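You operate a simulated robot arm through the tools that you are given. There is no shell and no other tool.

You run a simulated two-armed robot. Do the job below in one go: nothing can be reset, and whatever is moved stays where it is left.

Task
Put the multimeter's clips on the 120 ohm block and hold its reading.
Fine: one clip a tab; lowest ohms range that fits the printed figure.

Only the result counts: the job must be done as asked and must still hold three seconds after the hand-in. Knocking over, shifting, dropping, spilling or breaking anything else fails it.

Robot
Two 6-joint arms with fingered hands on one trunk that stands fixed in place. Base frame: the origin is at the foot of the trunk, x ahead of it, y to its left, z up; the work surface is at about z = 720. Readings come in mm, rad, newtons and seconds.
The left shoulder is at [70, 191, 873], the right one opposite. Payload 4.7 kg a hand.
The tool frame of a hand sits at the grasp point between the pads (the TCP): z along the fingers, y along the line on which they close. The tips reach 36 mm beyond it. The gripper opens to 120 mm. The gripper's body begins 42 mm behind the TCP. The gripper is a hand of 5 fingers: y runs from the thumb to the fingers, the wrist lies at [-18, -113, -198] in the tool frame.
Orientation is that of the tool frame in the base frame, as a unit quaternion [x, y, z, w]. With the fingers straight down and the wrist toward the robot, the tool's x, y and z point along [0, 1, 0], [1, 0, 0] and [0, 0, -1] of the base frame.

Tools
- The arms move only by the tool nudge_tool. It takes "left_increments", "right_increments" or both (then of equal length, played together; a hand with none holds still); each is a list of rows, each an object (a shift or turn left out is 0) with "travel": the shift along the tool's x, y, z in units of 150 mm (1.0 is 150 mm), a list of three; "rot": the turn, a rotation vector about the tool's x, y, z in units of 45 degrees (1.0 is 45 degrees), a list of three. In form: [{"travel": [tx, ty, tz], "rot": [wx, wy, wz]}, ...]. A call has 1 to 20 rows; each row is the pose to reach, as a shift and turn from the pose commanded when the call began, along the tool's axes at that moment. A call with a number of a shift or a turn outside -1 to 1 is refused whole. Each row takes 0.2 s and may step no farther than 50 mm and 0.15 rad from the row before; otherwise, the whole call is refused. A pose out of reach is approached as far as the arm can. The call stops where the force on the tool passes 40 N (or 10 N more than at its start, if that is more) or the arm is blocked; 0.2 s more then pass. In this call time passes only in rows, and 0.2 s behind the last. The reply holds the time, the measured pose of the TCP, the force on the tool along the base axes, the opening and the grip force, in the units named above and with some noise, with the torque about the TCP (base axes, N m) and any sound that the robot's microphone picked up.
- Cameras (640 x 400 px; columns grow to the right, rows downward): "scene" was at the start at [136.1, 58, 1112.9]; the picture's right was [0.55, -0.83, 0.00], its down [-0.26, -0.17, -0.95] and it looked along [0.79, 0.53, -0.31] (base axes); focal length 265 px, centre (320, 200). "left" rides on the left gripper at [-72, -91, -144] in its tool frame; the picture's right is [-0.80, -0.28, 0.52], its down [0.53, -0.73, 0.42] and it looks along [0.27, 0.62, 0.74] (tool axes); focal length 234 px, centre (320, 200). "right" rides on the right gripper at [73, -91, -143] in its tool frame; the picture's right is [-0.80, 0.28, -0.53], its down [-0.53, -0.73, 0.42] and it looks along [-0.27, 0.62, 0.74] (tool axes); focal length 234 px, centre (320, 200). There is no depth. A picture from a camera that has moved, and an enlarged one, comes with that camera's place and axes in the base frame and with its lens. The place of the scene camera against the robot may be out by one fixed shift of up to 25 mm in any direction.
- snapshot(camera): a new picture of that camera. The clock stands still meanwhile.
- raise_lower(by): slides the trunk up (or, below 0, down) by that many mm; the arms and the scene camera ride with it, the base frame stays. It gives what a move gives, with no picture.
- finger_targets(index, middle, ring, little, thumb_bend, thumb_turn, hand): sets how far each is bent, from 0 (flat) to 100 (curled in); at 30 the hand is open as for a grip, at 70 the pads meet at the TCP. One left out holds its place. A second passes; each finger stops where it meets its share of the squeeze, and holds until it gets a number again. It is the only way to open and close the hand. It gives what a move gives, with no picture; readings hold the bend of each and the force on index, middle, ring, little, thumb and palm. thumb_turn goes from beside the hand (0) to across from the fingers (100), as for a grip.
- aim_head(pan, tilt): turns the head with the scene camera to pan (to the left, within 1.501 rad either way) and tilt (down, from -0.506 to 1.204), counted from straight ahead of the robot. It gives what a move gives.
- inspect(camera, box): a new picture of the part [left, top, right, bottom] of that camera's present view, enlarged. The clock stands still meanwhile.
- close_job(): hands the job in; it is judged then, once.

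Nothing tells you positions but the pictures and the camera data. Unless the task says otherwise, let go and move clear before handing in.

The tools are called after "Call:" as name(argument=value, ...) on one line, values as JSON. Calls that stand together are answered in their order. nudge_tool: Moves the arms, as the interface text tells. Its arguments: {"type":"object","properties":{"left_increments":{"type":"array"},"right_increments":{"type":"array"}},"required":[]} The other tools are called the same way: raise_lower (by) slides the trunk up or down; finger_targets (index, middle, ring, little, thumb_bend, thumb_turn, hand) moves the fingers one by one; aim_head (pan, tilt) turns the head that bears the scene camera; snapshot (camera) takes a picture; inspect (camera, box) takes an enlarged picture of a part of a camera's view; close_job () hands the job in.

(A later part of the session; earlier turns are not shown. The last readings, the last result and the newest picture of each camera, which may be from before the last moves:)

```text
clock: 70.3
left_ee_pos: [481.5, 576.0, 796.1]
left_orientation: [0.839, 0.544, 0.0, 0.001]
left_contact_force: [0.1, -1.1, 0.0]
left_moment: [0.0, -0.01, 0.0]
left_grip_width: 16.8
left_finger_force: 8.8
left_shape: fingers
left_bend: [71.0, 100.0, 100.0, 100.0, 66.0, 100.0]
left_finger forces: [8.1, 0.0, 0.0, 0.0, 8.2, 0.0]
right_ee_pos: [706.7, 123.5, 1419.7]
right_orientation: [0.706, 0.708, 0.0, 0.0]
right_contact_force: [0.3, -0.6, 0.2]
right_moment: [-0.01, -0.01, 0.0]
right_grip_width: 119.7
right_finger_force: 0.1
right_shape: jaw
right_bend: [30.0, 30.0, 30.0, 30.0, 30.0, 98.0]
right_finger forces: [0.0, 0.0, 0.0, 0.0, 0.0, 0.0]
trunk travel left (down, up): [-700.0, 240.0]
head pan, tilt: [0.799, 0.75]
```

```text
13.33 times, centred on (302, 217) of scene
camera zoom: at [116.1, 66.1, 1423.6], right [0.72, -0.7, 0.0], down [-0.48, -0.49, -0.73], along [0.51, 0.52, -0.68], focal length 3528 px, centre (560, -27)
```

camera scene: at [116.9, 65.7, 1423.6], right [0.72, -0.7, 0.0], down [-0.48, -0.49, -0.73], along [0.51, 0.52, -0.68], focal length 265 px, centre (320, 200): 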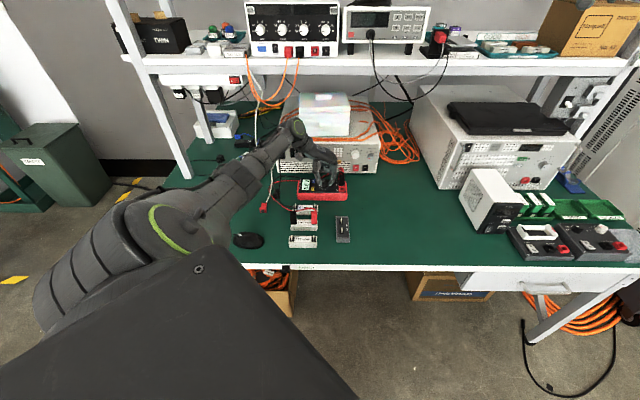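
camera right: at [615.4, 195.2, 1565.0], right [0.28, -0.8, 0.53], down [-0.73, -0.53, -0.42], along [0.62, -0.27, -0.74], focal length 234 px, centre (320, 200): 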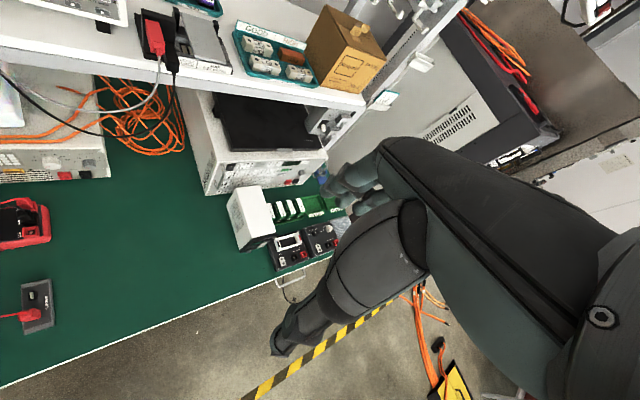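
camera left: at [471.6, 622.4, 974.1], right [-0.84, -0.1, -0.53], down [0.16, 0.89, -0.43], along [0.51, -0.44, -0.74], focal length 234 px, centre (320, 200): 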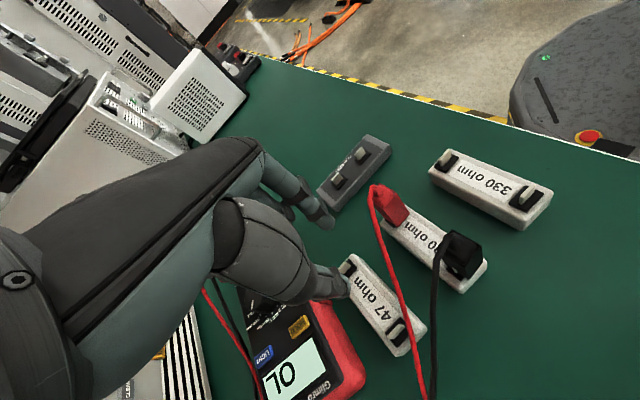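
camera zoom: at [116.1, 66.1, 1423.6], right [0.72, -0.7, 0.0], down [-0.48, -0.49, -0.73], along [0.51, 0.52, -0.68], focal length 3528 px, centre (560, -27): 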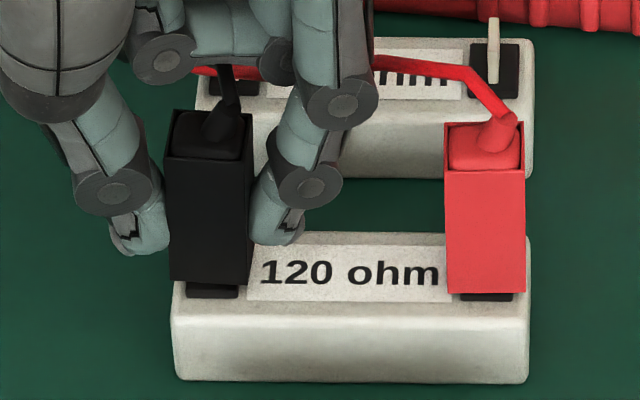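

Call:
snapshot(camera="left")

Call:
inspect(camera="scene", box=[280, 185, 325, 230])

```text
taken
camera left: at [369.5, 546.8, 940.5], right [-0.58, -0.62, -0.52], down [-0.45, 0.78, -0.43], along [0.68, -0.01, -0.74], focal length 234 px, centre (320, 200)
```

left: 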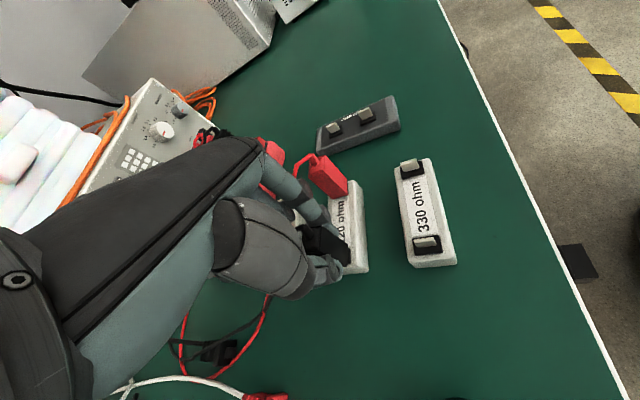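

```text
8.89 times, centred on (302, 208) of scene
camera zoom: at [116.1, 66.1, 1423.6], right [0.72, -0.7, 0.0], down [-0.48, -0.49, -0.73], along [0.51, 0.52, -0.68], focal length 2352 px, centre (476, 133)
```

zoom: 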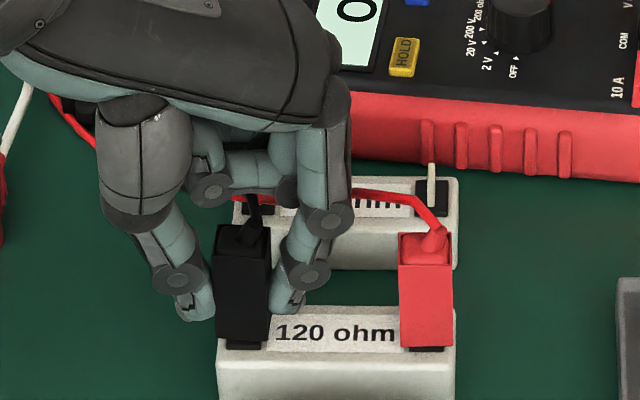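

Call:
nudge_tool(left_increments=[{"travel": [0, 0, -0.06]}, {"travel": [0, 0, -0.12]}, {"travel": [0, 0, -0.17]}, {"travel": [0, 0, -0.17]}])

Call:
inspect(camera="left", box=[310, 215, 370, 275])

Call:
inspect(camera="scene", box=[287, 200, 317, 230])

```text
clock: 71.3
left_ee_pos: [481.6, 576.3, 822.1]
left_orientation: [0.839, 0.544, -0.001, 0.001]
left_contact_force: [0.6, 0.4, -0.2]
left_moment: [-0.01, -0.02, 0.0]
left_grip_width: 16.9
left_finger_force: 8.1
left_shape: fingers
left_bend: [71.0, 100.0, 100.0, 100.0, 66.0, 100.0]
left_finger forces: [8.2, 0.1, 0.0, 0.1, 8.2, 0.1]
right_ee_pos: [707.2, 122.4, 1420.8]
right_orientation: [0.706, 0.708, 0.0, 0.0]
right_contact_force: [-0.8, 0.8, 0.3]
right_moment: [-0.05, -0.01, -0.02]
right_grip_width: 120.1
right_finger_force: 0.1
right_shape: jaw
right_bend: [30.0, 30.0, 30.0, 30.0, 30.0, 98.0]
right_finger forces: [0.0, 0.0, 0.0, 0.0, 0.1, 0.0]
trunk travel left (down, up): [-700.0, 240.0]
head pan, tilt: [0.799, 0.75]
```

```text
6.67 times, centred on (340, 245) of left
camera zoom: at [369.6, 547.2, 966.3], right [-0.58, -0.62, -0.52], down [-0.45, 0.78, -0.43], along [0.68, -0.01, -0.74], focal length 1561 px, centre (187, -100)
```

zoom: 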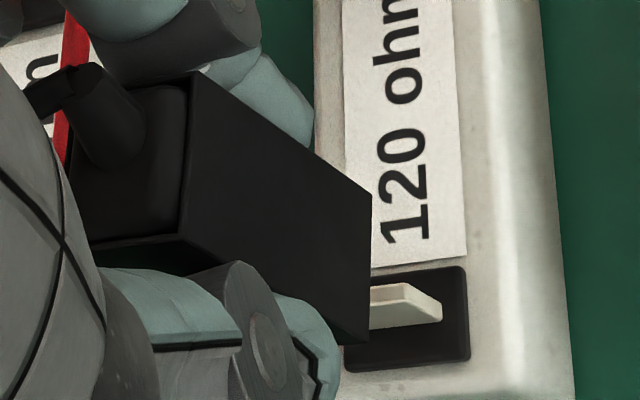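

```text
13.33 times, centred on (302, 215) of scene
camera zoom: at [116.1, 66.1, 1423.6], right [0.72, -0.7, 0.0], down [-0.48, -0.49, -0.73], along [0.51, 0.52, -0.68], focal length 3528 px, centre (560, 0)
```

zoom: 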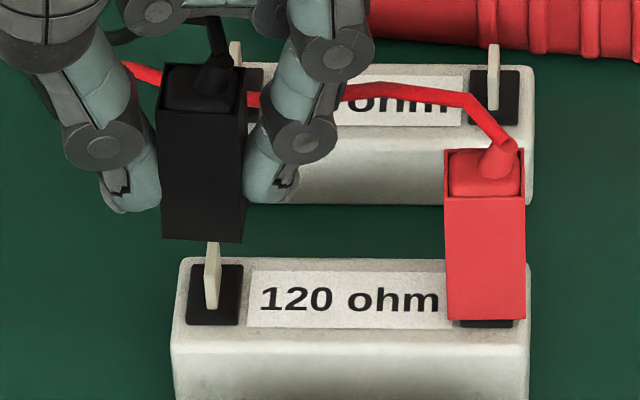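

Call:
nudge_tool(left_increments=[{"travel": [-0.004, -0.004, 0], "rot": [-0.022, 0, -0.072]}, {"travel": [-0.0084, -0.0076, 0], "rot": [-0.044, 0, -0.144]}, {"travel": [-0.0084, -0.0076, 0], "rot": [-0.044, 0, -0.144]}])

Call:
inspect(camera="left", box=[310, 215, 370, 275])

Call:
inspect(camera="scene", box=[287, 200, 317, 230])

```text
clock: 72.1
left_ee_pos: [479.8, 575.1, 821.9]
left_orientation: [0.806, 0.591, 0.009, 0.016]
left_contact_force: [0.3, 0.1, -0.9]
left_moment: [0.0, 0.01, 0.01]
left_grip_width: 16.9
left_finger_force: 8.1
left_shape: fingers
left_bend: [71.0, 100.0, 100.0, 100.0, 66.0, 100.0]
left_finger forces: [8.1, 0.0, 0.0, 0.0, 8.1, 0.0]
right_ee_pos: [707.1, 123.5, 1420.3]
right_orientation: [0.707, 0.707, 0.0, 0.0]
right_contact_force: [-0.4, -0.1, -0.4]
right_moment: [-0.01, 0.02, -0.01]
right_grip_width: 119.6
right_finger_force: 0.1
right_shape: jaw
right_bend: [30.0, 30.0, 30.0, 30.0, 30.0, 98.0]
right_finger forces: [0.0, 0.1, 0.0, 0.0, 0.0, 0.1]
trunk travel left (down, up): [-700.0, 240.0]
head pan, tilt: [0.799, 0.75]
```

```text
6.67 times, centred on (340, 245) of left
camera zoom: at [367.6, 535.5, 962.7], right [-0.49, -0.69, -0.53], down [-0.52, 0.72, -0.45], along [0.7, 0.06, -0.72], focal length 1561 px, centre (187, -100)
```

zoom: 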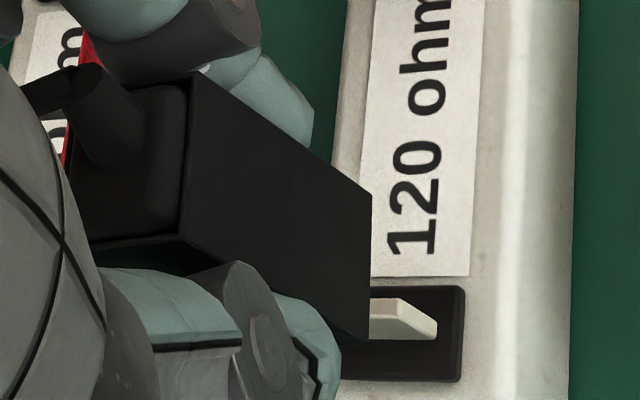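

```text
13.33 times, centred on (302, 215) of scene
camera zoom: at [116.3, 66.1, 1423.6], right [0.72, -0.7, 0.0], down [-0.48, -0.49, -0.73], along [0.51, 0.52, -0.68], focal length 3528 px, centre (560, 0)
```

zoom: 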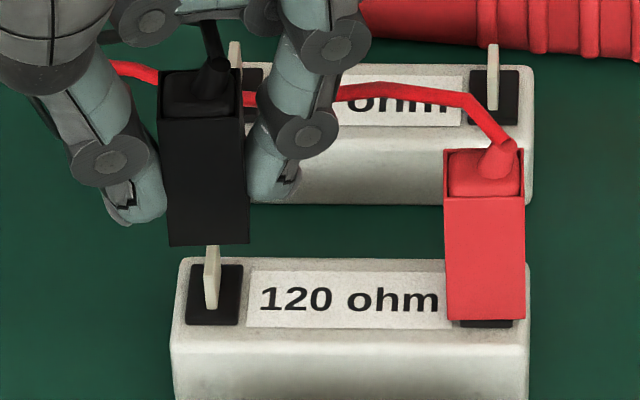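

Call:
nudge_tool(left_increments=[{"travel": [0, -0.0075, 0], "rot": [0, 0, 0.09]}, {"travel": [0, -0.009, 0.05], "rot": [0, 0, 0.09]}, {"travel": [0, -0.0115, 0.113], "rot": [0, 0, 0.09]}, {"travel": [0, -0.0115, 0.113], "rot": [0, 0, 0.09]}])

Call:
inspect(camera="left", box=[310, 215, 370, 275])

Call:
inspect(camera="scene", box=[287, 202, 317, 232])

```text
clock: 73.1
left_ee_pos: [479.4, 573.6, 804.7]
left_orientation: [0.827, 0.562, 0.009, 0.015]
left_contact_force: [-0.6, -0.7, 0.1]
left_moment: [0.0, 0.02, 0.0]
left_grip_width: 17.0
left_finger_force: 7.6
left_shape: fingers
left_bend: [71.0, 100.0, 100.0, 100.0, 66.0, 100.0]
left_finger forces: [8.2, 0.1, 0.0, 0.0, 8.0, 0.0]
right_ee_pos: [707.2, 123.9, 1420.8]
right_orientation: [0.707, 0.707, 0.0, 0.0]
right_contact_force: [0.1, -0.2, -1.0]
right_moment: [-0.04, 0.02, -0.03]
right_grip_width: 119.6
right_finger_force: 0.0
right_shape: jaw
right_bend: [30.0, 30.0, 30.0, 30.0, 30.0, 98.0]
right_finger forces: [0.0, 0.0, 0.0, 0.0, 0.0, 0.0]
trunk travel left (down, up): [-700.0, 240.0]
head pan, tilt: [0.799, 0.75]
```

```text
6.67 times, centred on (340, 245) of left
camera zoom: at [364.0, 543.5, 945.0], right [-0.54, -0.65, -0.53], down [-0.47, 0.76, -0.45], along [0.7, 0.01, -0.72], focal length 1561 px, centre (187, -100)
```

zoom: 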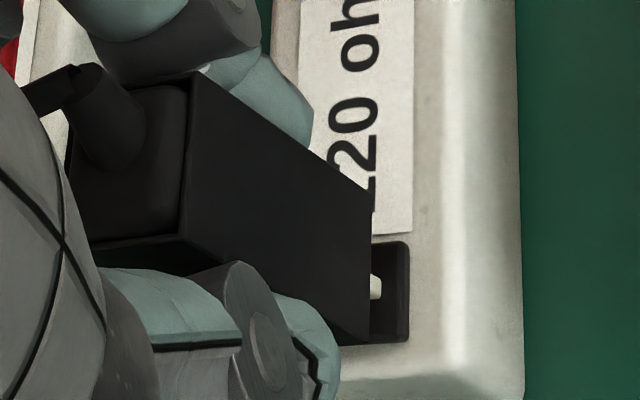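

```text
13.33 times, centred on (302, 217) of scene
camera zoom: at [116.1, 66.0, 1423.7], right [0.72, -0.7, 0.0], down [-0.48, -0.49, -0.73], along [0.51, 0.52, -0.68], focal length 3528 px, centre (560, -27)
```

zoom: 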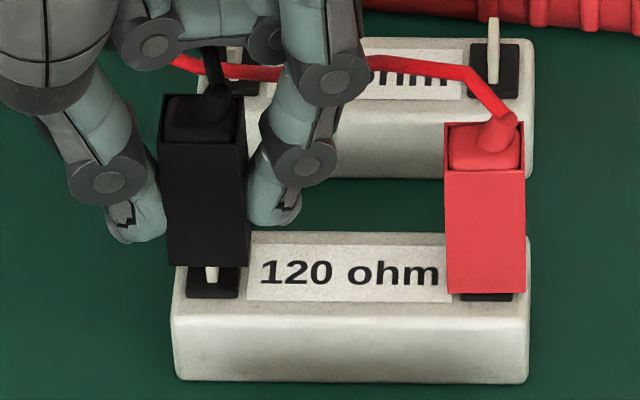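

Call:
nudge_tool(left_increments=[{"travel": [0.0013, 0.0053, 0]}, {"travel": [0.0013, 0.0045, 0.025]}, {"travel": [0.0013, 0.0037, 0.047]}, {"travel": [0.0013, 0.0037, 0.047]}])

Call:
inspect(camera="scene", box=[287, 202, 317, 232])

Call:
inspect(camera="left", box=[310, 215, 370, 275])

```text
clock: 74.1
left_ee_pos: [479.9, 575.9, 799.0]
left_orientation: [0.827, 0.562, 0.01, 0.015]
left_contact_force: [-0.1, -0.1, 0.8]
left_moment: [0.0, -0.02, -0.04]
left_grip_width: 17.0
left_finger_force: 8.1
left_shape: fingers
left_bend: [71.0, 100.0, 100.0, 100.0, 66.0, 100.0]
left_finger forces: [8.1, 0.0, 0.0, 0.1, 8.2, 0.1]
right_ee_pos: [706.4, 123.9, 1419.8]
right_orientation: [0.706, 0.708, -0.001, 0.0]
right_contact_force: [-0.4, -0.4, -0.4]
right_moment: [-0.01, 0.0, 0.0]
right_grip_width: 119.8
right_finger_force: 0.1
right_shape: jaw
right_bend: [30.0, 30.0, 30.0, 30.0, 30.0, 98.0]
right_finger forces: [0.1, 0.0, 0.0, 0.1, 0.1, 0.0]
trunk travel left (down, up): [-700.0, 240.0]
head pan, tilt: [0.799, 0.75]
```

```text
13.33 times, centred on (302, 217) of scene
camera zoom: at [116.1, 66.0, 1423.6], right [0.72, -0.7, 0.0], down [-0.48, -0.49, -0.73], along [0.51, 0.52, -0.68], focal length 3528 px, centre (560, -27)
```

zoom: 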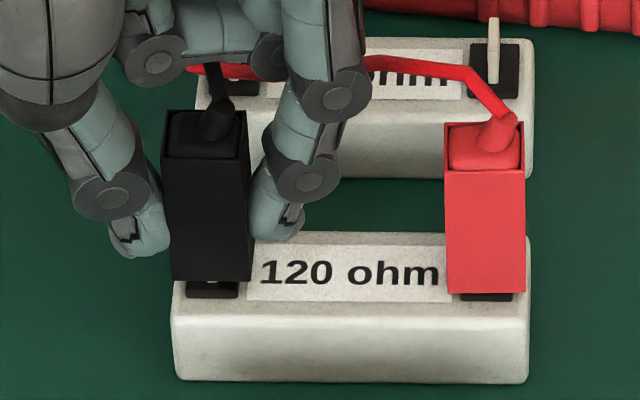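

```text
6.67 times, centred on (340, 245) of left
camera zoom: at [364.8, 543.8, 938.5], right [-0.54, -0.65, -0.53], down [-0.47, 0.76, -0.45], along [0.7, 0.01, -0.72], focal length 1561 px, centre (187, -100)
```

zoom: 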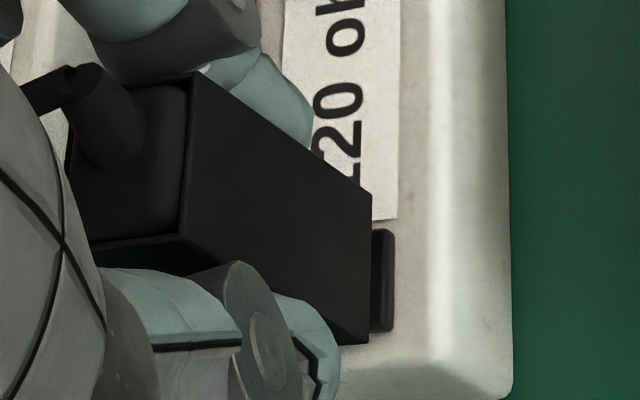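

Call:
nudge_tool(left_increments=[{"travel": [0, -0.0003, 0.01]}, {"travel": [0, -0.0006, 0.02]}, {"travel": [0, -0.0006, 0.02]}])

Call:
inspect(camera="scene", box=[287, 202, 317, 232])

Call:
inspect(camera="scene", box=[290, 165, 350, 210])

Call:
inspect(camera="left", box=[310, 215, 370, 275])

```text
clock: 74.9
left_ee_pos: [480.7, 574.1, 796.0]
left_orientation: [0.827, 0.562, 0.01, 0.014]
left_contact_force: [-0.3, -0.2, 2.0]
left_moment: [-0.01, 0.04, 0.02]
left_grip_width: 17.0
left_finger_force: 8.6
left_shape: fingers
left_bend: [71.0, 100.0, 100.0, 100.0, 66.0, 100.0]
left_finger forces: [8.3, 0.0, 0.1, 0.1, 8.6, 0.1]
right_ee_pos: [706.2, 124.5, 1420.3]
right_orientation: [0.706, 0.708, 0.0, 0.0]
right_contact_force: [0.3, 0.5, -0.7]
right_moment: [-0.01, -0.01, 0.02]
right_grip_width: 119.6
right_finger_force: 0.0
right_shape: jaw
right_bend: [30.0, 30.0, 30.0, 30.0, 30.0, 98.0]
right_finger forces: [0.0, 0.0, 0.0, 0.1, 0.0, 0.0]
trunk travel left (down, up): [-700.0, 240.0]
head pan, tilt: [0.799, 0.75]
```

```text
13.33 times, centred on (302, 217) of scene
camera zoom: at [116.0, 65.9, 1423.7], right [0.72, -0.7, 0.0], down [-0.48, -0.49, -0.73], along [0.51, 0.52, -0.68], focal length 3528 px, centre (560, -27)
```

zoom: 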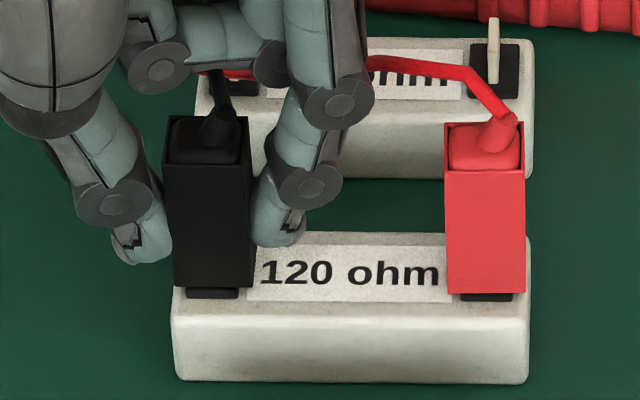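

```text
8.89 times, centred on (320, 188) of scene
camera zoom: at [116.0, 65.9, 1423.7], right [0.72, -0.7, 0.0], down [-0.48, -0.49, -0.73], along [0.51, 0.52, -0.68], focal length 2352 px, centre (320, 311)
```

zoom: 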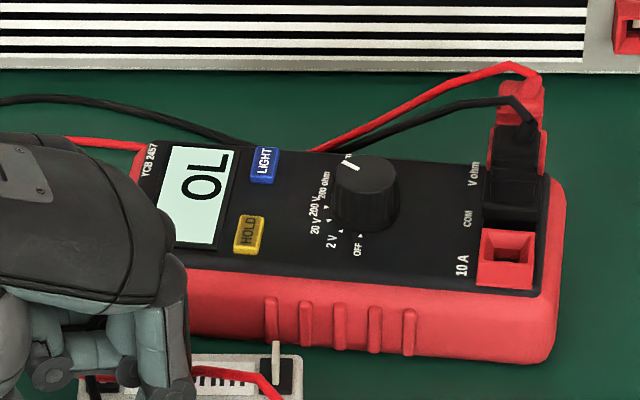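

```text
6.67 times, centred on (340, 245) of left
camera zoom: at [365.1, 543.5, 935.9], right [-0.54, -0.65, -0.53], down [-0.47, 0.76, -0.45], along [0.7, 0.01, -0.72], focal length 1561 px, centre (187, -100)
```

zoom: 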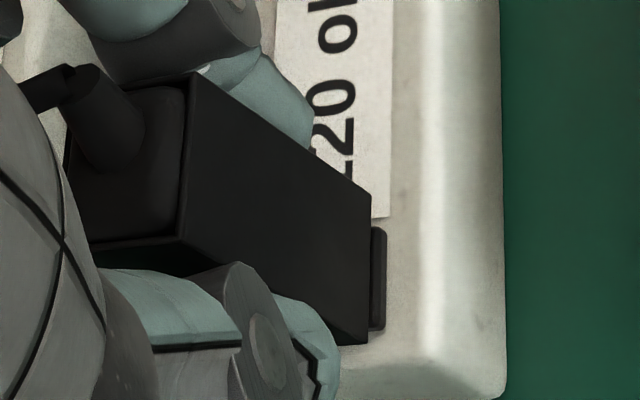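

There's now a 2 N upward reaction, so the clip is bottoming out with good alignment. I'll press a little more.

Call:
nudge_tool(left_increments=[{"travel": [0, -0.0008, 0.01]}, {"travel": [0, -0.0012, 0.02]}, {"travel": [0, -0.0012, 0.02]}])

Call:
inspect(camera="scene", box=[287, 202, 317, 232])

Call:
inspect(camera="scene", box=[290, 165, 350, 210])

```text
clock: 75.7
left_ee_pos: [480.0, 574.7, 793.8]
left_orientation: [0.827, 0.562, 0.011, 0.015]
left_contact_force: [1.4, -0.5, 10.7]
left_moment: [-0.03, -0.03, 0.02]
left_grip_width: 17.2
left_finger_force: 10.4
left_shape: fingers
left_bend: [71.0, 100.0, 100.0, 100.0, 67.0, 100.0]
left_finger forces: [10.3, 0.0, 0.0, 0.0, 9.4, 0.0]
right_ee_pos: [706.1, 122.7, 1420.9]
right_orientation: [0.706, 0.708, -0.001, 0.0]
right_contact_force: [0.0, 0.2, 0.1]
right_moment: [0.0, 0.01, 0.01]
right_grip_width: 119.5
right_finger_force: 0.1
right_shape: jaw
right_bend: [30.0, 30.0, 30.0, 30.0, 30.0, 98.0]
right_finger forces: [0.0, 0.1, 0.0, 0.0, 0.0, 0.0]
trunk travel left (down, up): [-700.0, 240.0]
head pan, tilt: [0.799, 0.75]
```

```text
13.33 times, centred on (302, 217) of scene
camera zoom: at [115.4, 64.9, 1423.8], right [0.72, -0.7, 0.0], down [-0.48, -0.49, -0.73], along [0.51, 0.52, -0.68], focal length 3528 px, centre (560, -27)
```

zoom: 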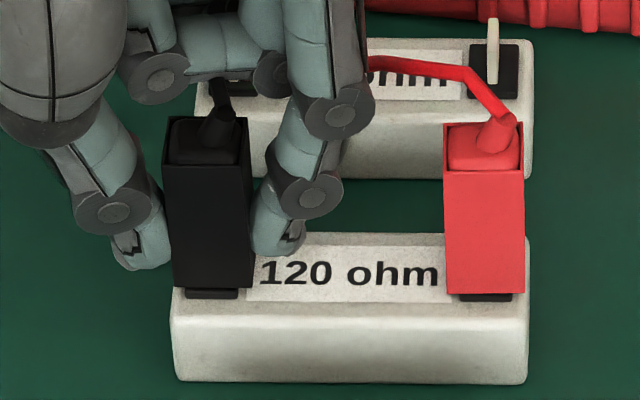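

```text
8.89 times, centred on (320, 188) of scene
camera zoom: at [115.4, 64.9, 1423.8], right [0.72, -0.7, 0.0], down [-0.48, -0.49, -0.73], along [0.51, 0.52, -0.68], focal length 2352 px, centre (320, 311)
```

zoom: 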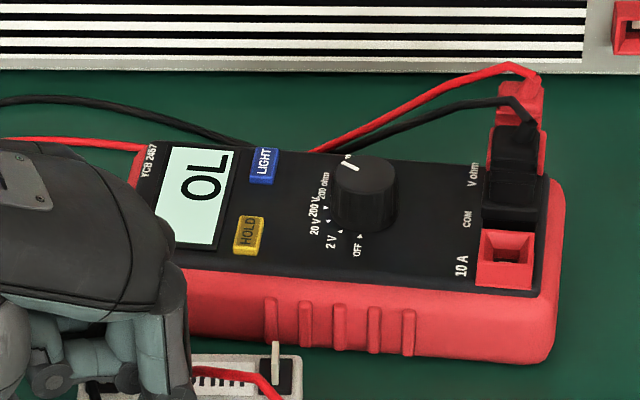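

Call:
nudge_tool(left_increments=[{"travel": [0, 0.0004, -0.008]}, {"travel": [0, 0.0004, -0.012]}])

Call:
finger_targets(hand="left", index=57, thumb_bend=57)

Call:
inspect(camera="scene", box=[287, 202, 317, 232])

Call:
inspect(camera="scene", box=[290, 165, 350, 210])

```text
clock: 76.3
left_ee_pos: [478.4, 574.5, 793.9]
left_orientation: [0.827, 0.562, 0.01, 0.014]
left_contact_force: [2.0, 0.6, 3.5]
left_moment: [-0.04, -0.01, 0.01]
left_grip_width: 17.5
left_finger_force: 8.8
left_shape: fingers
left_bend: [71.0, 100.0, 100.0, 100.0, 67.0, 100.0]
left_finger forces: [9.6, 0.0, 0.0, 0.1, 8.3, 0.0]
right_ee_pos: [705.5, 123.5, 1421.1]
right_orientation: [0.707, 0.707, 0.0, 0.001]
right_contact_force: [0.0, 0.0, 0.2]
right_moment: [0.0, 0.02, 0.01]
right_grip_width: 119.7
right_finger_force: 0.1
right_shape: jaw
right_bend: [30.0, 30.0, 30.0, 30.0, 30.0, 98.0]
right_finger forces: [0.1, 0.1, 0.1, 0.0, 0.1, 0.0]
trunk travel left (down, up): [-700.0, 240.0]
head pan, tilt: [0.799, 0.75]
```

```text
clock: 77.3
left_ee_pos: [479.4, 574.0, 793.3]
left_orientation: [0.827, 0.562, 0.009, 0.014]
left_contact_force: [0.6, -0.1, 0.1]
left_moment: [0.0, 0.01, 0.03]
left_grip_width: 44.6
left_finger_force: 0.1
left_shape: fingers
left_bend: [56.0, 100.0, 100.0, 100.0, 56.0, 100.0]
left_finger forces: [0.0, 0.0, 0.1, 0.0, 0.0, 0.0]
right_ee_pos: [707.4, 123.6, 1421.0]
right_orientation: [0.707, 0.708, 0.0, 0.0]
right_contact_force: [-0.4, 0.7, -0.7]
right_moment: [-0.02, 0.01, 0.01]
right_grip_width: 119.7
right_finger_force: 0.1
right_shape: jaw
right_bend: [30.0, 30.0, 30.0, 30.0, 30.0, 98.0]
right_finger forces: [0.0, 0.0, 0.0, 0.0, 0.0, 0.0]
trunk travel left (down, up): [-700.0, 240.0]
head pan, tilt: [0.799, 0.75]
```

```text
13.33 times, centred on (302, 217) of scene
camera zoom: at [116.0, 66.0, 1423.6], right [0.72, -0.7, 0.0], down [-0.48, -0.49, -0.73], along [0.51, 0.52, -0.68], focal length 3528 px, centre (560, -27)
```

zoom: 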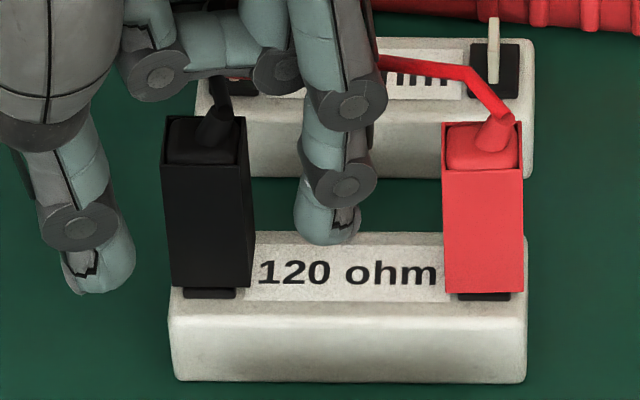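

```text
8.89 times, centred on (320, 188) of scene
camera zoom: at [116.0, 66.0, 1423.6], right [0.72, -0.7, 0.0], down [-0.48, -0.49, -0.73], along [0.51, 0.52, -0.68], focal length 2352 px, centre (320, 311)
```

zoom: 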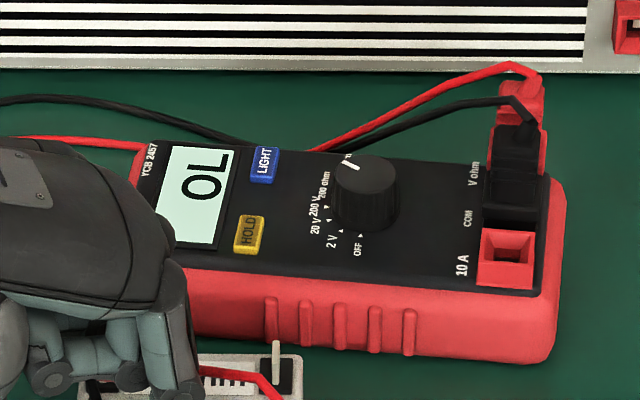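

Black stayed put and upright this time, but the meter still shows OL. I'll lift away and look at both clips from behind again.

Call:
nudge_tool(left_increments=[{"travel": [0, 0, -0.2], "rot": [0.01, 0, 0]}, {"travel": [0, 0, -0.4], "rot": [0.02, 0, 0]}, {"travel": [0, 0, -0.64], "rot": [0.04, 0, 0]}, {"travel": [0.037, 0.084, -0.64], "rot": [0.04, 0, 0.13]}, {"travel": [0.074, 0.167, -0.64], "rot": [0.04, 0, 0.27]}, {"travel": [0.111, 0.251, -0.64], "rot": [0.04, 0, 0.41]}, {"travel": [0.149, 0.334, -0.64], "rot": [0.04, 0, 0.55]}, {"travel": [0.186, 0.418, -0.64], "rot": [0.04, 0, 0.69]}, {"travel": [0.223, 0.501, -0.64], "rot": [0.04, 0, 0.82]}, {"travel": [0.26, 0.585, -0.64], "rot": [0.04, 0, 0.94]}, {"travel": [0.26, 0.585, -0.45], "rot": [0.04, 0, 0.94]}, {"travel": [0.26, 0.585, -0.25], "rot": [0.04, 0, 0.94]}])

Call:
snapshot(camera="left")

Call:
inspect(camera="left", box=[365, 170, 495, 300])

Call:
inspect(camera="left", box=[425, 220, 495, 290])

Call:
inspect(camera="left", box=[365, 175, 425, 235])

```text
clock: 79.9
left_ee_pos: [575.5, 578.2, 833.2]
left_orientation: [0.974, 0.225, 0.006, -0.002]
left_contact_force: [-0.5, 0.3, 0.3]
left_moment: [0.0, 0.03, 0.0]
left_grip_width: 44.5
left_finger_force: 0.0
left_shape: fingers
left_bend: [56.0, 100.0, 100.0, 100.0, 56.0, 100.0]
left_finger forces: [0.0, 0.1, 0.1, 0.1, 0.1, 0.0]
right_ee_pos: [708.0, 123.7, 1420.5]
right_orientation: [0.706, 0.708, 0.0, -0.001]
right_contact_force: [0.3, -0.7, 0.3]
right_moment: [-0.04, 0.0, 0.0]
right_grip_width: 120.1
right_finger_force: 0.1
right_shape: jaw
right_bend: [30.0, 30.0, 30.0, 30.0, 30.0, 98.0]
right_finger forces: [0.0, 0.0, 0.1, 0.1, 0.0, 0.0]
trunk travel left (down, up): [-700.0, 240.0]
head pan, tilt: [0.799, 0.75]
```

```text
taken
camera left: at [469.1, 627.2, 977.2], right [-0.84, -0.1, -0.53], down [0.16, 0.89, -0.42], along [0.52, -0.44, -0.74], focal length 234 px, centre (320, 200)
```

left: 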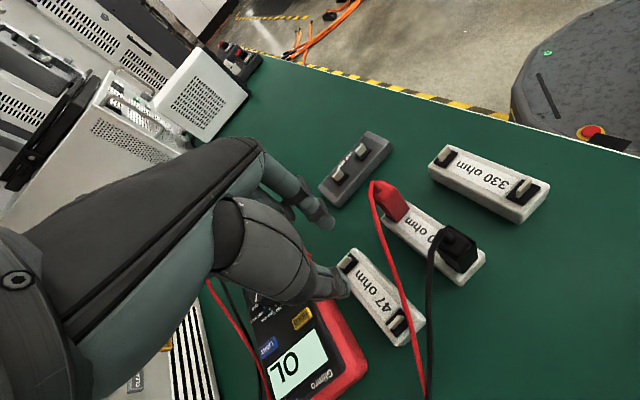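

```text
3.08 times, centred on (430, 235) of left
camera zoom: at [469.1, 627.2, 977.2], right [-0.84, -0.1, -0.53], down [0.16, 0.89, -0.42], along [0.52, -0.44, -0.74], focal length 720 px, centre (-18, 92)
```

zoom: 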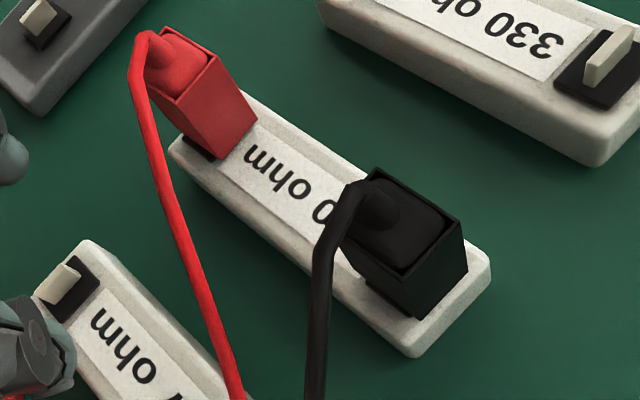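

```text
5.71 times, centred on (460, 255) of left
camera zoom: at [469.1, 627.2, 977.2], right [-0.84, -0.1, -0.53], down [0.16, 0.89, -0.42], along [0.52, -0.44, -0.74], focal length 1338 px, centre (-480, -114)
```

zoom: 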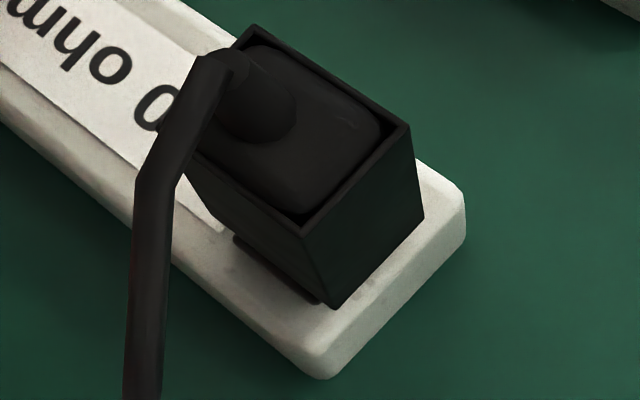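

```text
6.67 times, centred on (395, 205) of left
camera zoom: at [469.1, 627.2, 977.2], right [-0.84, -0.1, -0.53], down [0.16, 0.89, -0.42], along [0.52, -0.44, -0.74], focal length 1561 px, centre (-180, 167)
```

zoom: 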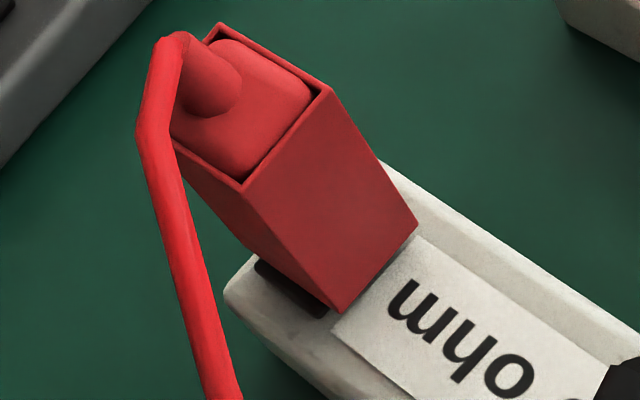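

Black now sits centred and flush. Red is the one sitting slightly forward, about 1 mm off and never pressed home. I'll regrasp red, centre it, and press it down the same way.

Call:
nudge_tool(left_increments=[{"travel": [0, 0, -0.2]}, {"travel": [0, 0, -0.375]}, {"travel": [-0.07, 0.032, -0.375], "rot": [0, 0, -0.13]}, {"travel": [-0.139, 0.064, -0.375], "rot": [0, 0, -0.26]}, {"travel": [-0.208, 0.095, -0.375], "rot": [0, 0, -0.39]}, {"travel": [-0.278, 0.127, -0.375], "rot": [0, 0, -0.52]}, {"travel": [-0.348, 0.159, -0.375], "rot": [0, 0, -0.65]}, {"travel": [-0.417, 0.191, -0.375], "rot": [0, 0, -0.778]}, {"travel": [-0.417, 0.191, -0.1], "rot": [0, 0, -0.778]}, {"travel": [-0.417, 0.191, -0.04], "rot": [0, 0, -0.778]}])

Call:
inspect(camera="left", box=[300, 205, 400, 305])

Call:
inspect(camera="scene", box=[295, 190, 335, 230])

```text
clock: 82.1
left_ee_pos: [532.2, 524.5, 840.6]
left_orientation: [0.861, 0.509, 0.006, -0.001]
left_contact_force: [0.0, -0.2, 0.7]
left_moment: [0.03, 0.0, 0.01]
left_grip_width: 44.3
left_finger_force: 0.1
left_shape: fingers
left_bend: [56.0, 100.0, 100.0, 100.0, 56.0, 100.0]
left_finger forces: [0.1, 0.0, 0.0, 0.1, 0.1, 0.0]
right_ee_pos: [706.2, 125.0, 1421.2]
right_orientation: [0.706, 0.708, 0.001, 0.0]
right_contact_force: [-0.3, -0.5, 0.2]
right_moment: [0.01, -0.01, 0.04]
right_grip_width: 119.8
right_finger_force: 0.1
right_shape: jaw
right_bend: [30.0, 30.0, 30.0, 30.0, 30.0, 98.0]
right_finger forces: [0.0, 0.0, 0.1, 0.0, 0.0, 0.0]
trunk travel left (down, up): [-700.0, 240.0]
head pan, tilt: [0.799, 0.75]
```

```text
4.00 times, centred on (350, 255) of left
camera zoom: at [415.8, 505.0, 982.7], right [-0.63, -0.57, -0.54], down [-0.38, 0.82, -0.42], along [0.68, -0.06, -0.73], focal length 937 px, centre (200, -20)
```

zoom: 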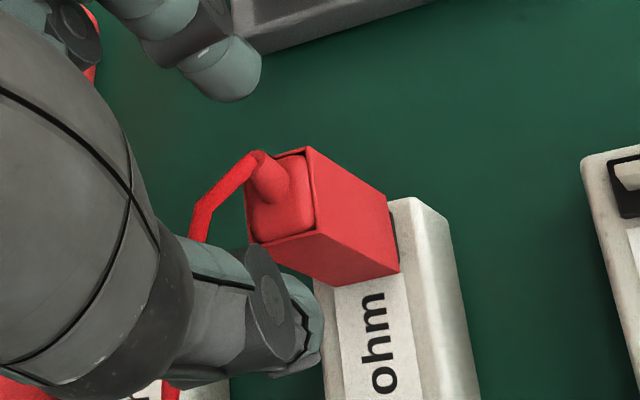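

```text
10.00 times, centred on (315, 210) of scene
camera zoom: at [115.8, 65.9, 1423.7], right [0.72, -0.7, 0.0], down [-0.48, -0.49, -0.73], along [0.51, 0.52, -0.68], focal length 2646 px, centre (370, 100)
```

zoom: 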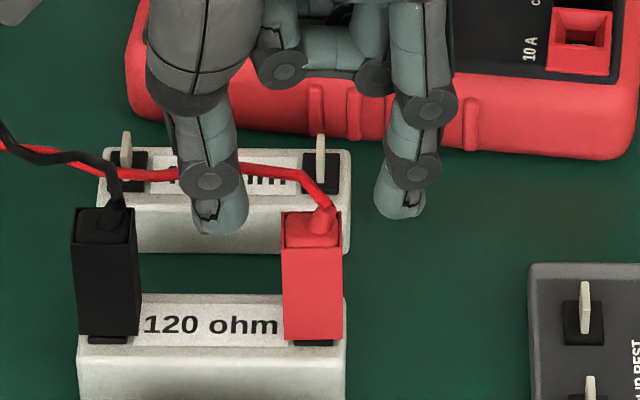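

Call:
nudge_tool(left_increments=[{"travel": [-0.009, 0, 0.1]}, {"travel": [-0.009, 0, 0.2]}, {"travel": [-0.009, 0, 0.295]}])

Call:
finger_targets(hand="left", index=72, thumb_bend=72)

Call:
inspect(camera="left", box=[310, 215, 370, 275])

Call:
inspect(camera="scene", box=[300, 202, 330, 232])

```text
clock: 82.9
left_ee_pos: [530.3, 524.5, 794.3]
left_orientation: [0.861, 0.508, 0.006, -0.002]
left_contact_force: [0.6, 0.0, 0.5]
left_moment: [0.01, 0.02, -0.01]
left_grip_width: 44.4
left_finger_force: 0.0
left_shape: fingers
left_bend: [56.0, 100.0, 100.0, 100.0, 56.0, 100.0]
left_finger forces: [0.1, 0.1, 0.0, 0.1, 0.0, 0.0]
right_ee_pos: [705.6, 123.0, 1421.1]
right_orientation: [0.706, 0.708, 0.0, 0.0]
right_contact_force: [0.4, 0.1, 0.4]
right_moment: [0.04, 0.01, -0.01]
right_grip_width: 119.8
right_finger_force: 0.0
right_shape: jaw
right_bend: [30.0, 30.0, 30.0, 30.0, 30.0, 98.0]
right_finger forces: [0.1, 0.0, 0.1, 0.0, 0.0, 0.0]
trunk travel left (down, up): [-700.0, 240.0]
head pan, tilt: [0.799, 0.75]
```

```text
clock: 83.9
left_ee_pos: [530.5, 524.6, 795.0]
left_orientation: [0.862, 0.508, 0.006, -0.001]
left_contact_force: [0.7, 0.1, -1.6]
left_moment: [-0.02, -0.01, 0.0]
left_grip_width: 17.5
left_finger_force: 8.8
left_shape: fingers
left_bend: [71.0, 100.0, 100.0, 100.0, 66.0, 100.0]
left_finger forces: [8.5, 0.0, 0.1, 0.0, 8.2, 0.0]
right_ee_pos: [706.8, 123.5, 1419.9]
right_orientation: [0.707, 0.708, 0.001, 0.0]
right_contact_force: [0.4, -0.1, 0.4]
right_moment: [0.0, -0.03, 0.03]
right_grip_width: 119.9
right_finger_force: 0.0
right_shape: jaw
right_bend: [30.0, 30.0, 30.0, 30.0, 30.0, 98.0]
right_finger forces: [0.0, 0.0, 0.1, 0.1, 0.0, 0.1]
trunk travel left (down, up): [-700.0, 240.0]
head pan, tilt: [0.799, 0.75]
```

```text
6.67 times, centred on (340, 245) of left
camera zoom: at [414.8, 504.7, 937.1], right [-0.63, -0.56, -0.54], down [-0.38, 0.82, -0.42], along [0.68, -0.06, -0.73], focal length 1561 px, centre (187, -100)
```

zoom: 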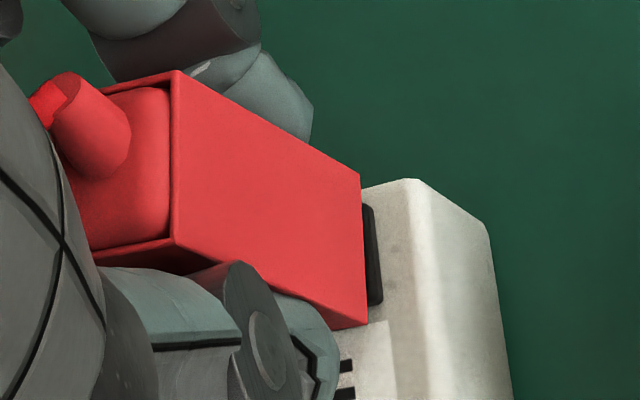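

```text
13.33 times, centred on (315, 217) of scene
camera zoom: at [116.2, 66.0, 1423.6], right [0.72, -0.7, 0.0], down [-0.48, -0.49, -0.73], along [0.51, 0.52, -0.68], focal length 3528 px, centre (387, -27)
```

zoom: 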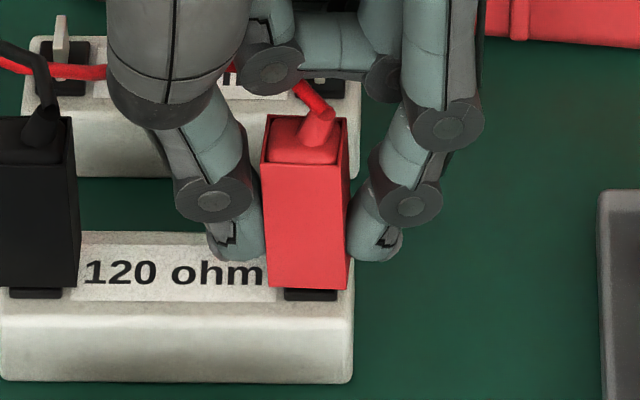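

Call:
nudge_tool(left_increments=[{"travel": [-0.0041, 0.0071, -0.01], "rot": [0, 0, -0.05]}, {"travel": [-0.0041, 0.0071, 0.0], "rot": [0, 0, -0.05]}, {"travel": [-0.0041, 0.0071, 0.012], "rot": [0, 0, -0.05]}, {"travel": [-0.0041, 0.0071, 0.012], "rot": [0, 0, -0.05]}])

Call:
inspect(camera="scene", box=[300, 202, 330, 232])

Call:
inspect(camera="left", box=[310, 215, 370, 275])

Call:
inspect(camera="scene", box=[290, 165, 350, 210])

```text
clock: 84.9
left_ee_pos: [531.8, 523.8, 793.5]
left_orientation: [0.851, 0.526, 0.006, 0.0]
left_contact_force: [-0.9, 1.0, 1.7]
left_moment: [0.03, 0.06, 0.02]
left_grip_width: 17.5
left_finger_force: 8.4
left_shape: fingers
left_bend: [71.0, 100.0, 100.0, 100.0, 66.0, 100.0]
left_finger forces: [7.6, 0.0, 0.0, 0.1, 8.9, 0.0]
right_ee_pos: [705.5, 123.4, 1420.4]
right_orientation: [0.706, 0.708, 0.0, -0.001]
right_contact_force: [-0.3, 0.1, -0.3]
right_moment: [-0.03, 0.02, 0.02]
right_grip_width: 120.0
right_finger_force: 0.0
right_shape: jaw
right_bend: [30.0, 30.0, 30.0, 30.0, 30.0, 98.0]
right_finger forces: [0.0, 0.0, 0.0, 0.0, 0.1, 0.0]
trunk travel left (down, up): [-700.0, 240.0]
head pan, tilt: [0.799, 0.75]
```

```text
13.33 times, centred on (315, 217) of scene
camera zoom: at [115.8, 66.1, 1423.7], right [0.72, -0.7, 0.0], down [-0.48, -0.49, -0.73], along [0.51, 0.52, -0.68], focal length 3528 px, centre (387, -27)
```

zoom: 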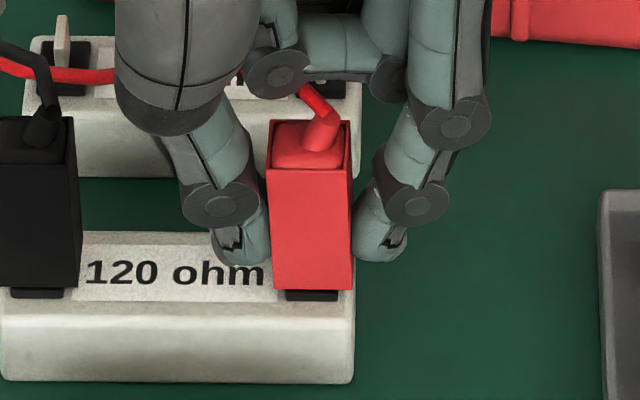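

```text
6.67 times, centred on (340, 245) of left
camera zoom: at [416.5, 499.2, 936.2], right [-0.6, -0.59, -0.54], down [-0.41, 0.81, -0.42], along [0.68, -0.03, -0.73], focal length 1561 px, centre (187, -100)
```

zoom: 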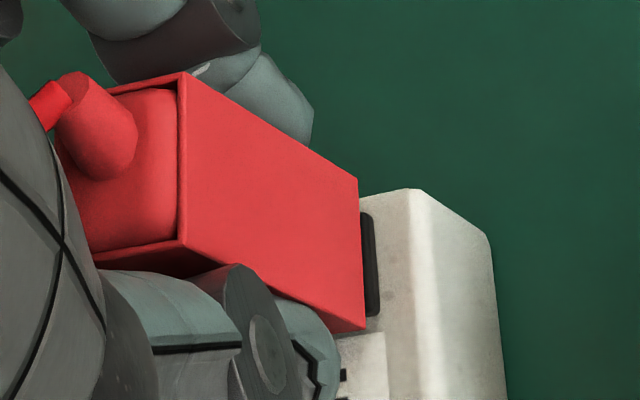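

```text
8.89 times, centred on (320, 188) of scene
camera zoom: at [115.8, 66.1, 1423.7], right [0.72, -0.7, 0.0], down [-0.48, -0.49, -0.73], along [0.51, 0.52, -0.68], focal length 2352 px, centre (320, 311)
```

zoom: 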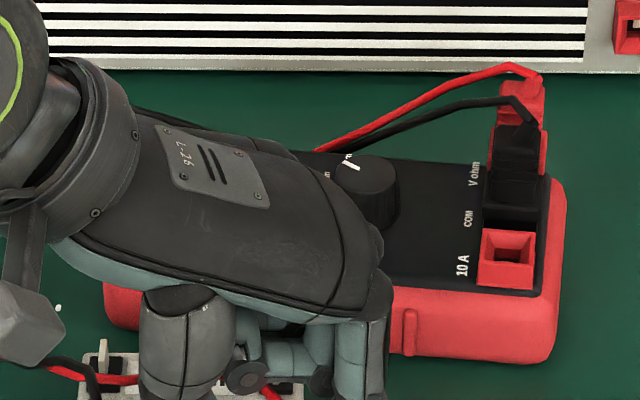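

Call:
nudge_tool(left_increments=[{"travel": [0, -0.001, 0.01], "rot": [0, 0, -0.03]}, {"travel": [0, -0.001, 0.022], "rot": [0, 0, -0.04]}, {"travel": [0, -0.001, 0.022], "rot": [0, 0, -0.04]}])

Call:
inspect(camera="scene", box=[300, 202, 330, 232])

Call:
inspect(camera="left", box=[310, 215, 370, 275])

```text
clock: 85.7
left_ee_pos: [531.4, 522.4, 792.3]
left_orientation: [0.843, 0.537, 0.007, 0.0]
left_contact_force: [-0.1, 1.0, 7.8]
left_moment: [0.01, 0.03, -0.01]
left_grip_width: 17.5
left_finger_force: 9.6
left_shape: fingers
left_bend: [71.0, 100.0, 100.0, 100.0, 66.0, 100.0]
left_finger forces: [9.3, 0.0, 0.1, 0.0, 9.5, 0.0]
right_ee_pos: [706.6, 123.3, 1420.9]
right_orientation: [0.707, 0.707, 0.0, 0.001]
right_contact_force: [-0.1, 0.5, 0.4]
right_moment: [-0.03, 0.03, 0.0]
right_grip_width: 119.7
right_finger_force: 0.0
right_shape: jaw
right_bend: [30.0, 30.0, 30.0, 30.0, 30.0, 98.0]
right_finger forces: [0.0, 0.0, 0.0, 0.1, 0.1, 0.0]
trunk travel left (down, up): [-700.0, 240.0]
head pan, tilt: [0.799, 0.75]
```

```text
13.33 times, centred on (315, 217) of scene
camera zoom: at [115.4, 65.3, 1423.8], right [0.72, -0.7, 0.0], down [-0.48, -0.49, -0.73], along [0.51, 0.52, -0.68], focal length 3528 px, centre (387, -27)
```

zoom: 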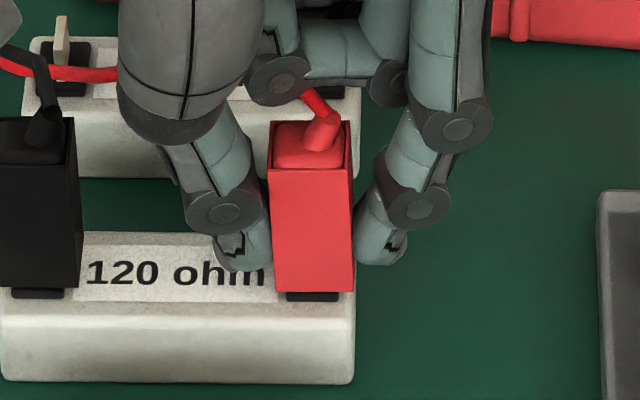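

```text
6.67 times, centred on (340, 245) of left
camera zoom: at [417.5, 495.4, 933.8], right [-0.59, -0.61, -0.54], down [-0.44, 0.79, -0.42], along [0.68, -0.01, -0.73], focal length 1561 px, centre (187, -100)
```

zoom: 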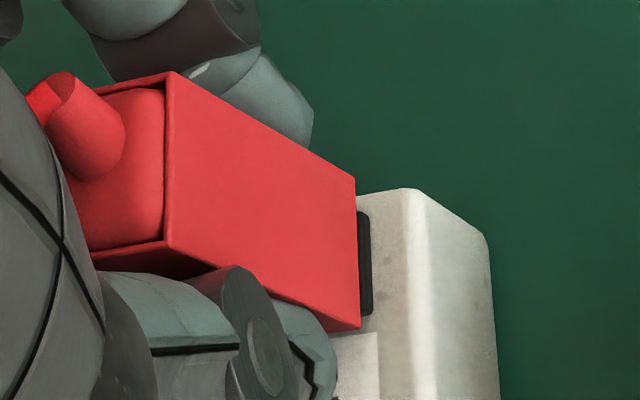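

Call:
nudge_tool(left_increments=[{"travel": [0, 0, -0.006]}, {"travel": [0, 0, -0.012]}])

Call:
finger_targets(hand="left", index=57, thumb_bend=57)

Call:
inspect(camera="scene", box=[300, 202, 330, 232])

Call:
nudge_tool(left_increments=[{"travel": [0, 0, -0.2]}, {"travel": [0, 0, -0.4]}, {"travel": [0, 0, -0.65]}, {"travel": [0, 0, -0.9]}])

Call:
inspect(camera="scene", box=[285, 165, 355, 235])

```text
clock: 86.3
left_ee_pos: [531.9, 525.9, 792.4]
left_orientation: [0.843, 0.538, 0.006, 0.0]
left_contact_force: [1.4, -0.8, 5.2]
left_moment: [-0.05, -0.04, 0.03]
left_grip_width: 17.4
left_finger_force: 8.9
left_shape: fingers
left_bend: [71.0, 100.0, 100.0, 100.0, 67.0, 100.0]
left_finger forces: [9.7, 0.0, 0.0, 0.0, 8.1, 0.0]
right_ee_pos: [705.5, 121.7, 1419.5]
right_orientation: [0.707, 0.707, 0.0, 0.0]
right_contact_force: [-0.4, -1.1, -0.2]
right_moment: [0.0, -0.04, 0.03]
right_grip_width: 119.7
right_finger_force: 0.1
right_shape: jaw
right_bend: [30.0, 30.0, 30.0, 30.0, 30.0, 98.0]
right_finger forces: [0.1, 0.0, 0.0, 0.0, 0.0, 0.0]
trunk travel left (down, up): [-700.0, 240.0]
head pan, tilt: [0.799, 0.75]
```

```text
clock: 87.3
left_ee_pos: [531.2, 525.1, 792.3]
left_orientation: [0.843, 0.538, 0.005, 0.0]
left_contact_force: [-0.8, 0.0, 0.4]
left_moment: [0.01, 0.02, 0.03]
left_grip_width: 44.4
left_finger_force: 0.1
left_shape: fingers
left_bend: [56.0, 100.0, 100.0, 100.0, 56.0, 100.0]
left_finger forces: [0.1, 0.0, 0.0, 0.0, 0.1, 0.0]
right_ee_pos: [706.0, 123.7, 1420.3]
right_orientation: [0.707, 0.707, -0.001, 0.0]
right_contact_force: [0.4, 0.6, 0.1]
right_moment: [-0.01, 0.02, 0.0]
right_grip_width: 120.0
right_finger_force: 0.2
right_shape: jaw
right_bend: [30.0, 30.0, 30.0, 30.0, 30.0, 98.0]
right_finger forces: [0.0, 0.0, 0.0, 0.0, 0.1, 0.0]
trunk travel left (down, up): [-700.0, 240.0]
head pan, tilt: [0.799, 0.75]
```

```text
13.33 times, centred on (315, 217) of scene
camera zoom: at [116.1, 66.0, 1423.6], right [0.72, -0.7, 0.0], down [-0.48, -0.49, -0.73], along [0.51, 0.52, -0.68], focal length 3528 px, centre (387, -27)
```

zoom: 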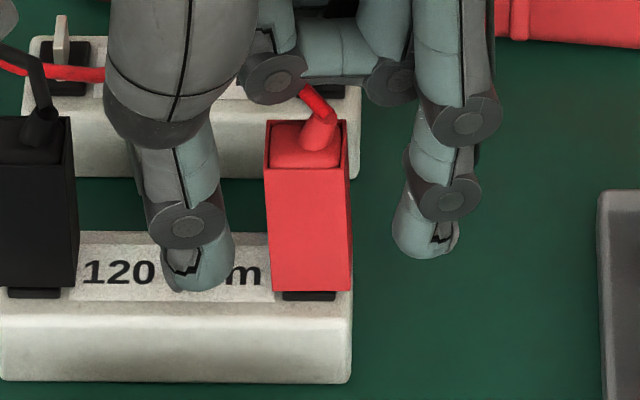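

```text
clock: 88.3
left_ee_pos: [531.0, 521.0, 925.9]
left_orientation: [0.842, 0.539, 0.006, 0.0]
left_contact_force: [-0.3, 0.0, -0.9]
left_moment: [0.03, -0.02, -0.02]
left_grip_width: 44.1
left_finger_force: 0.0
left_shape: fingers
left_bend: [56.0, 100.0, 100.0, 100.0, 56.0, 100.0]
left_finger forces: [0.0, 0.0, 0.0, 0.1, 0.0, 0.1]
right_ee_pos: [705.9, 122.7, 1420.2]
right_orientation: [0.706, 0.708, 0.0, 0.0]
right_contact_force: [-0.6, 0.1, 0.4]
right_moment: [0.04, 0.01, -0.02]
right_grip_width: 119.7
right_finger_force: 0.1
right_shape: jaw
right_bend: [30.0, 30.0, 30.0, 30.0, 30.0, 98.0]
right_finger forces: [0.0, 0.1, 0.1, 0.0, 0.0, 0.0]
trunk travel left (down, up): [-700.0, 240.0]
head pan, tilt: [0.799, 0.75]
```

```text
5.71 times, centred on (320, 200) of scene
camera zoom: at [115.5, 65.2, 1423.6], right [0.72, -0.7, 0.0], down [-0.48, -0.49, -0.73], along [0.51, 0.52, -0.68], focal length 1512 px, centre (320, 200)
```

zoom: 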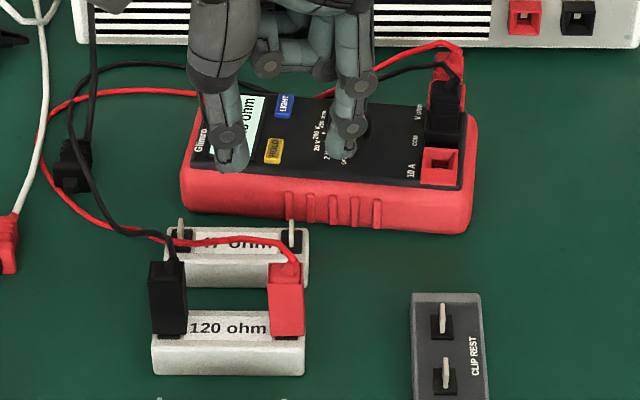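

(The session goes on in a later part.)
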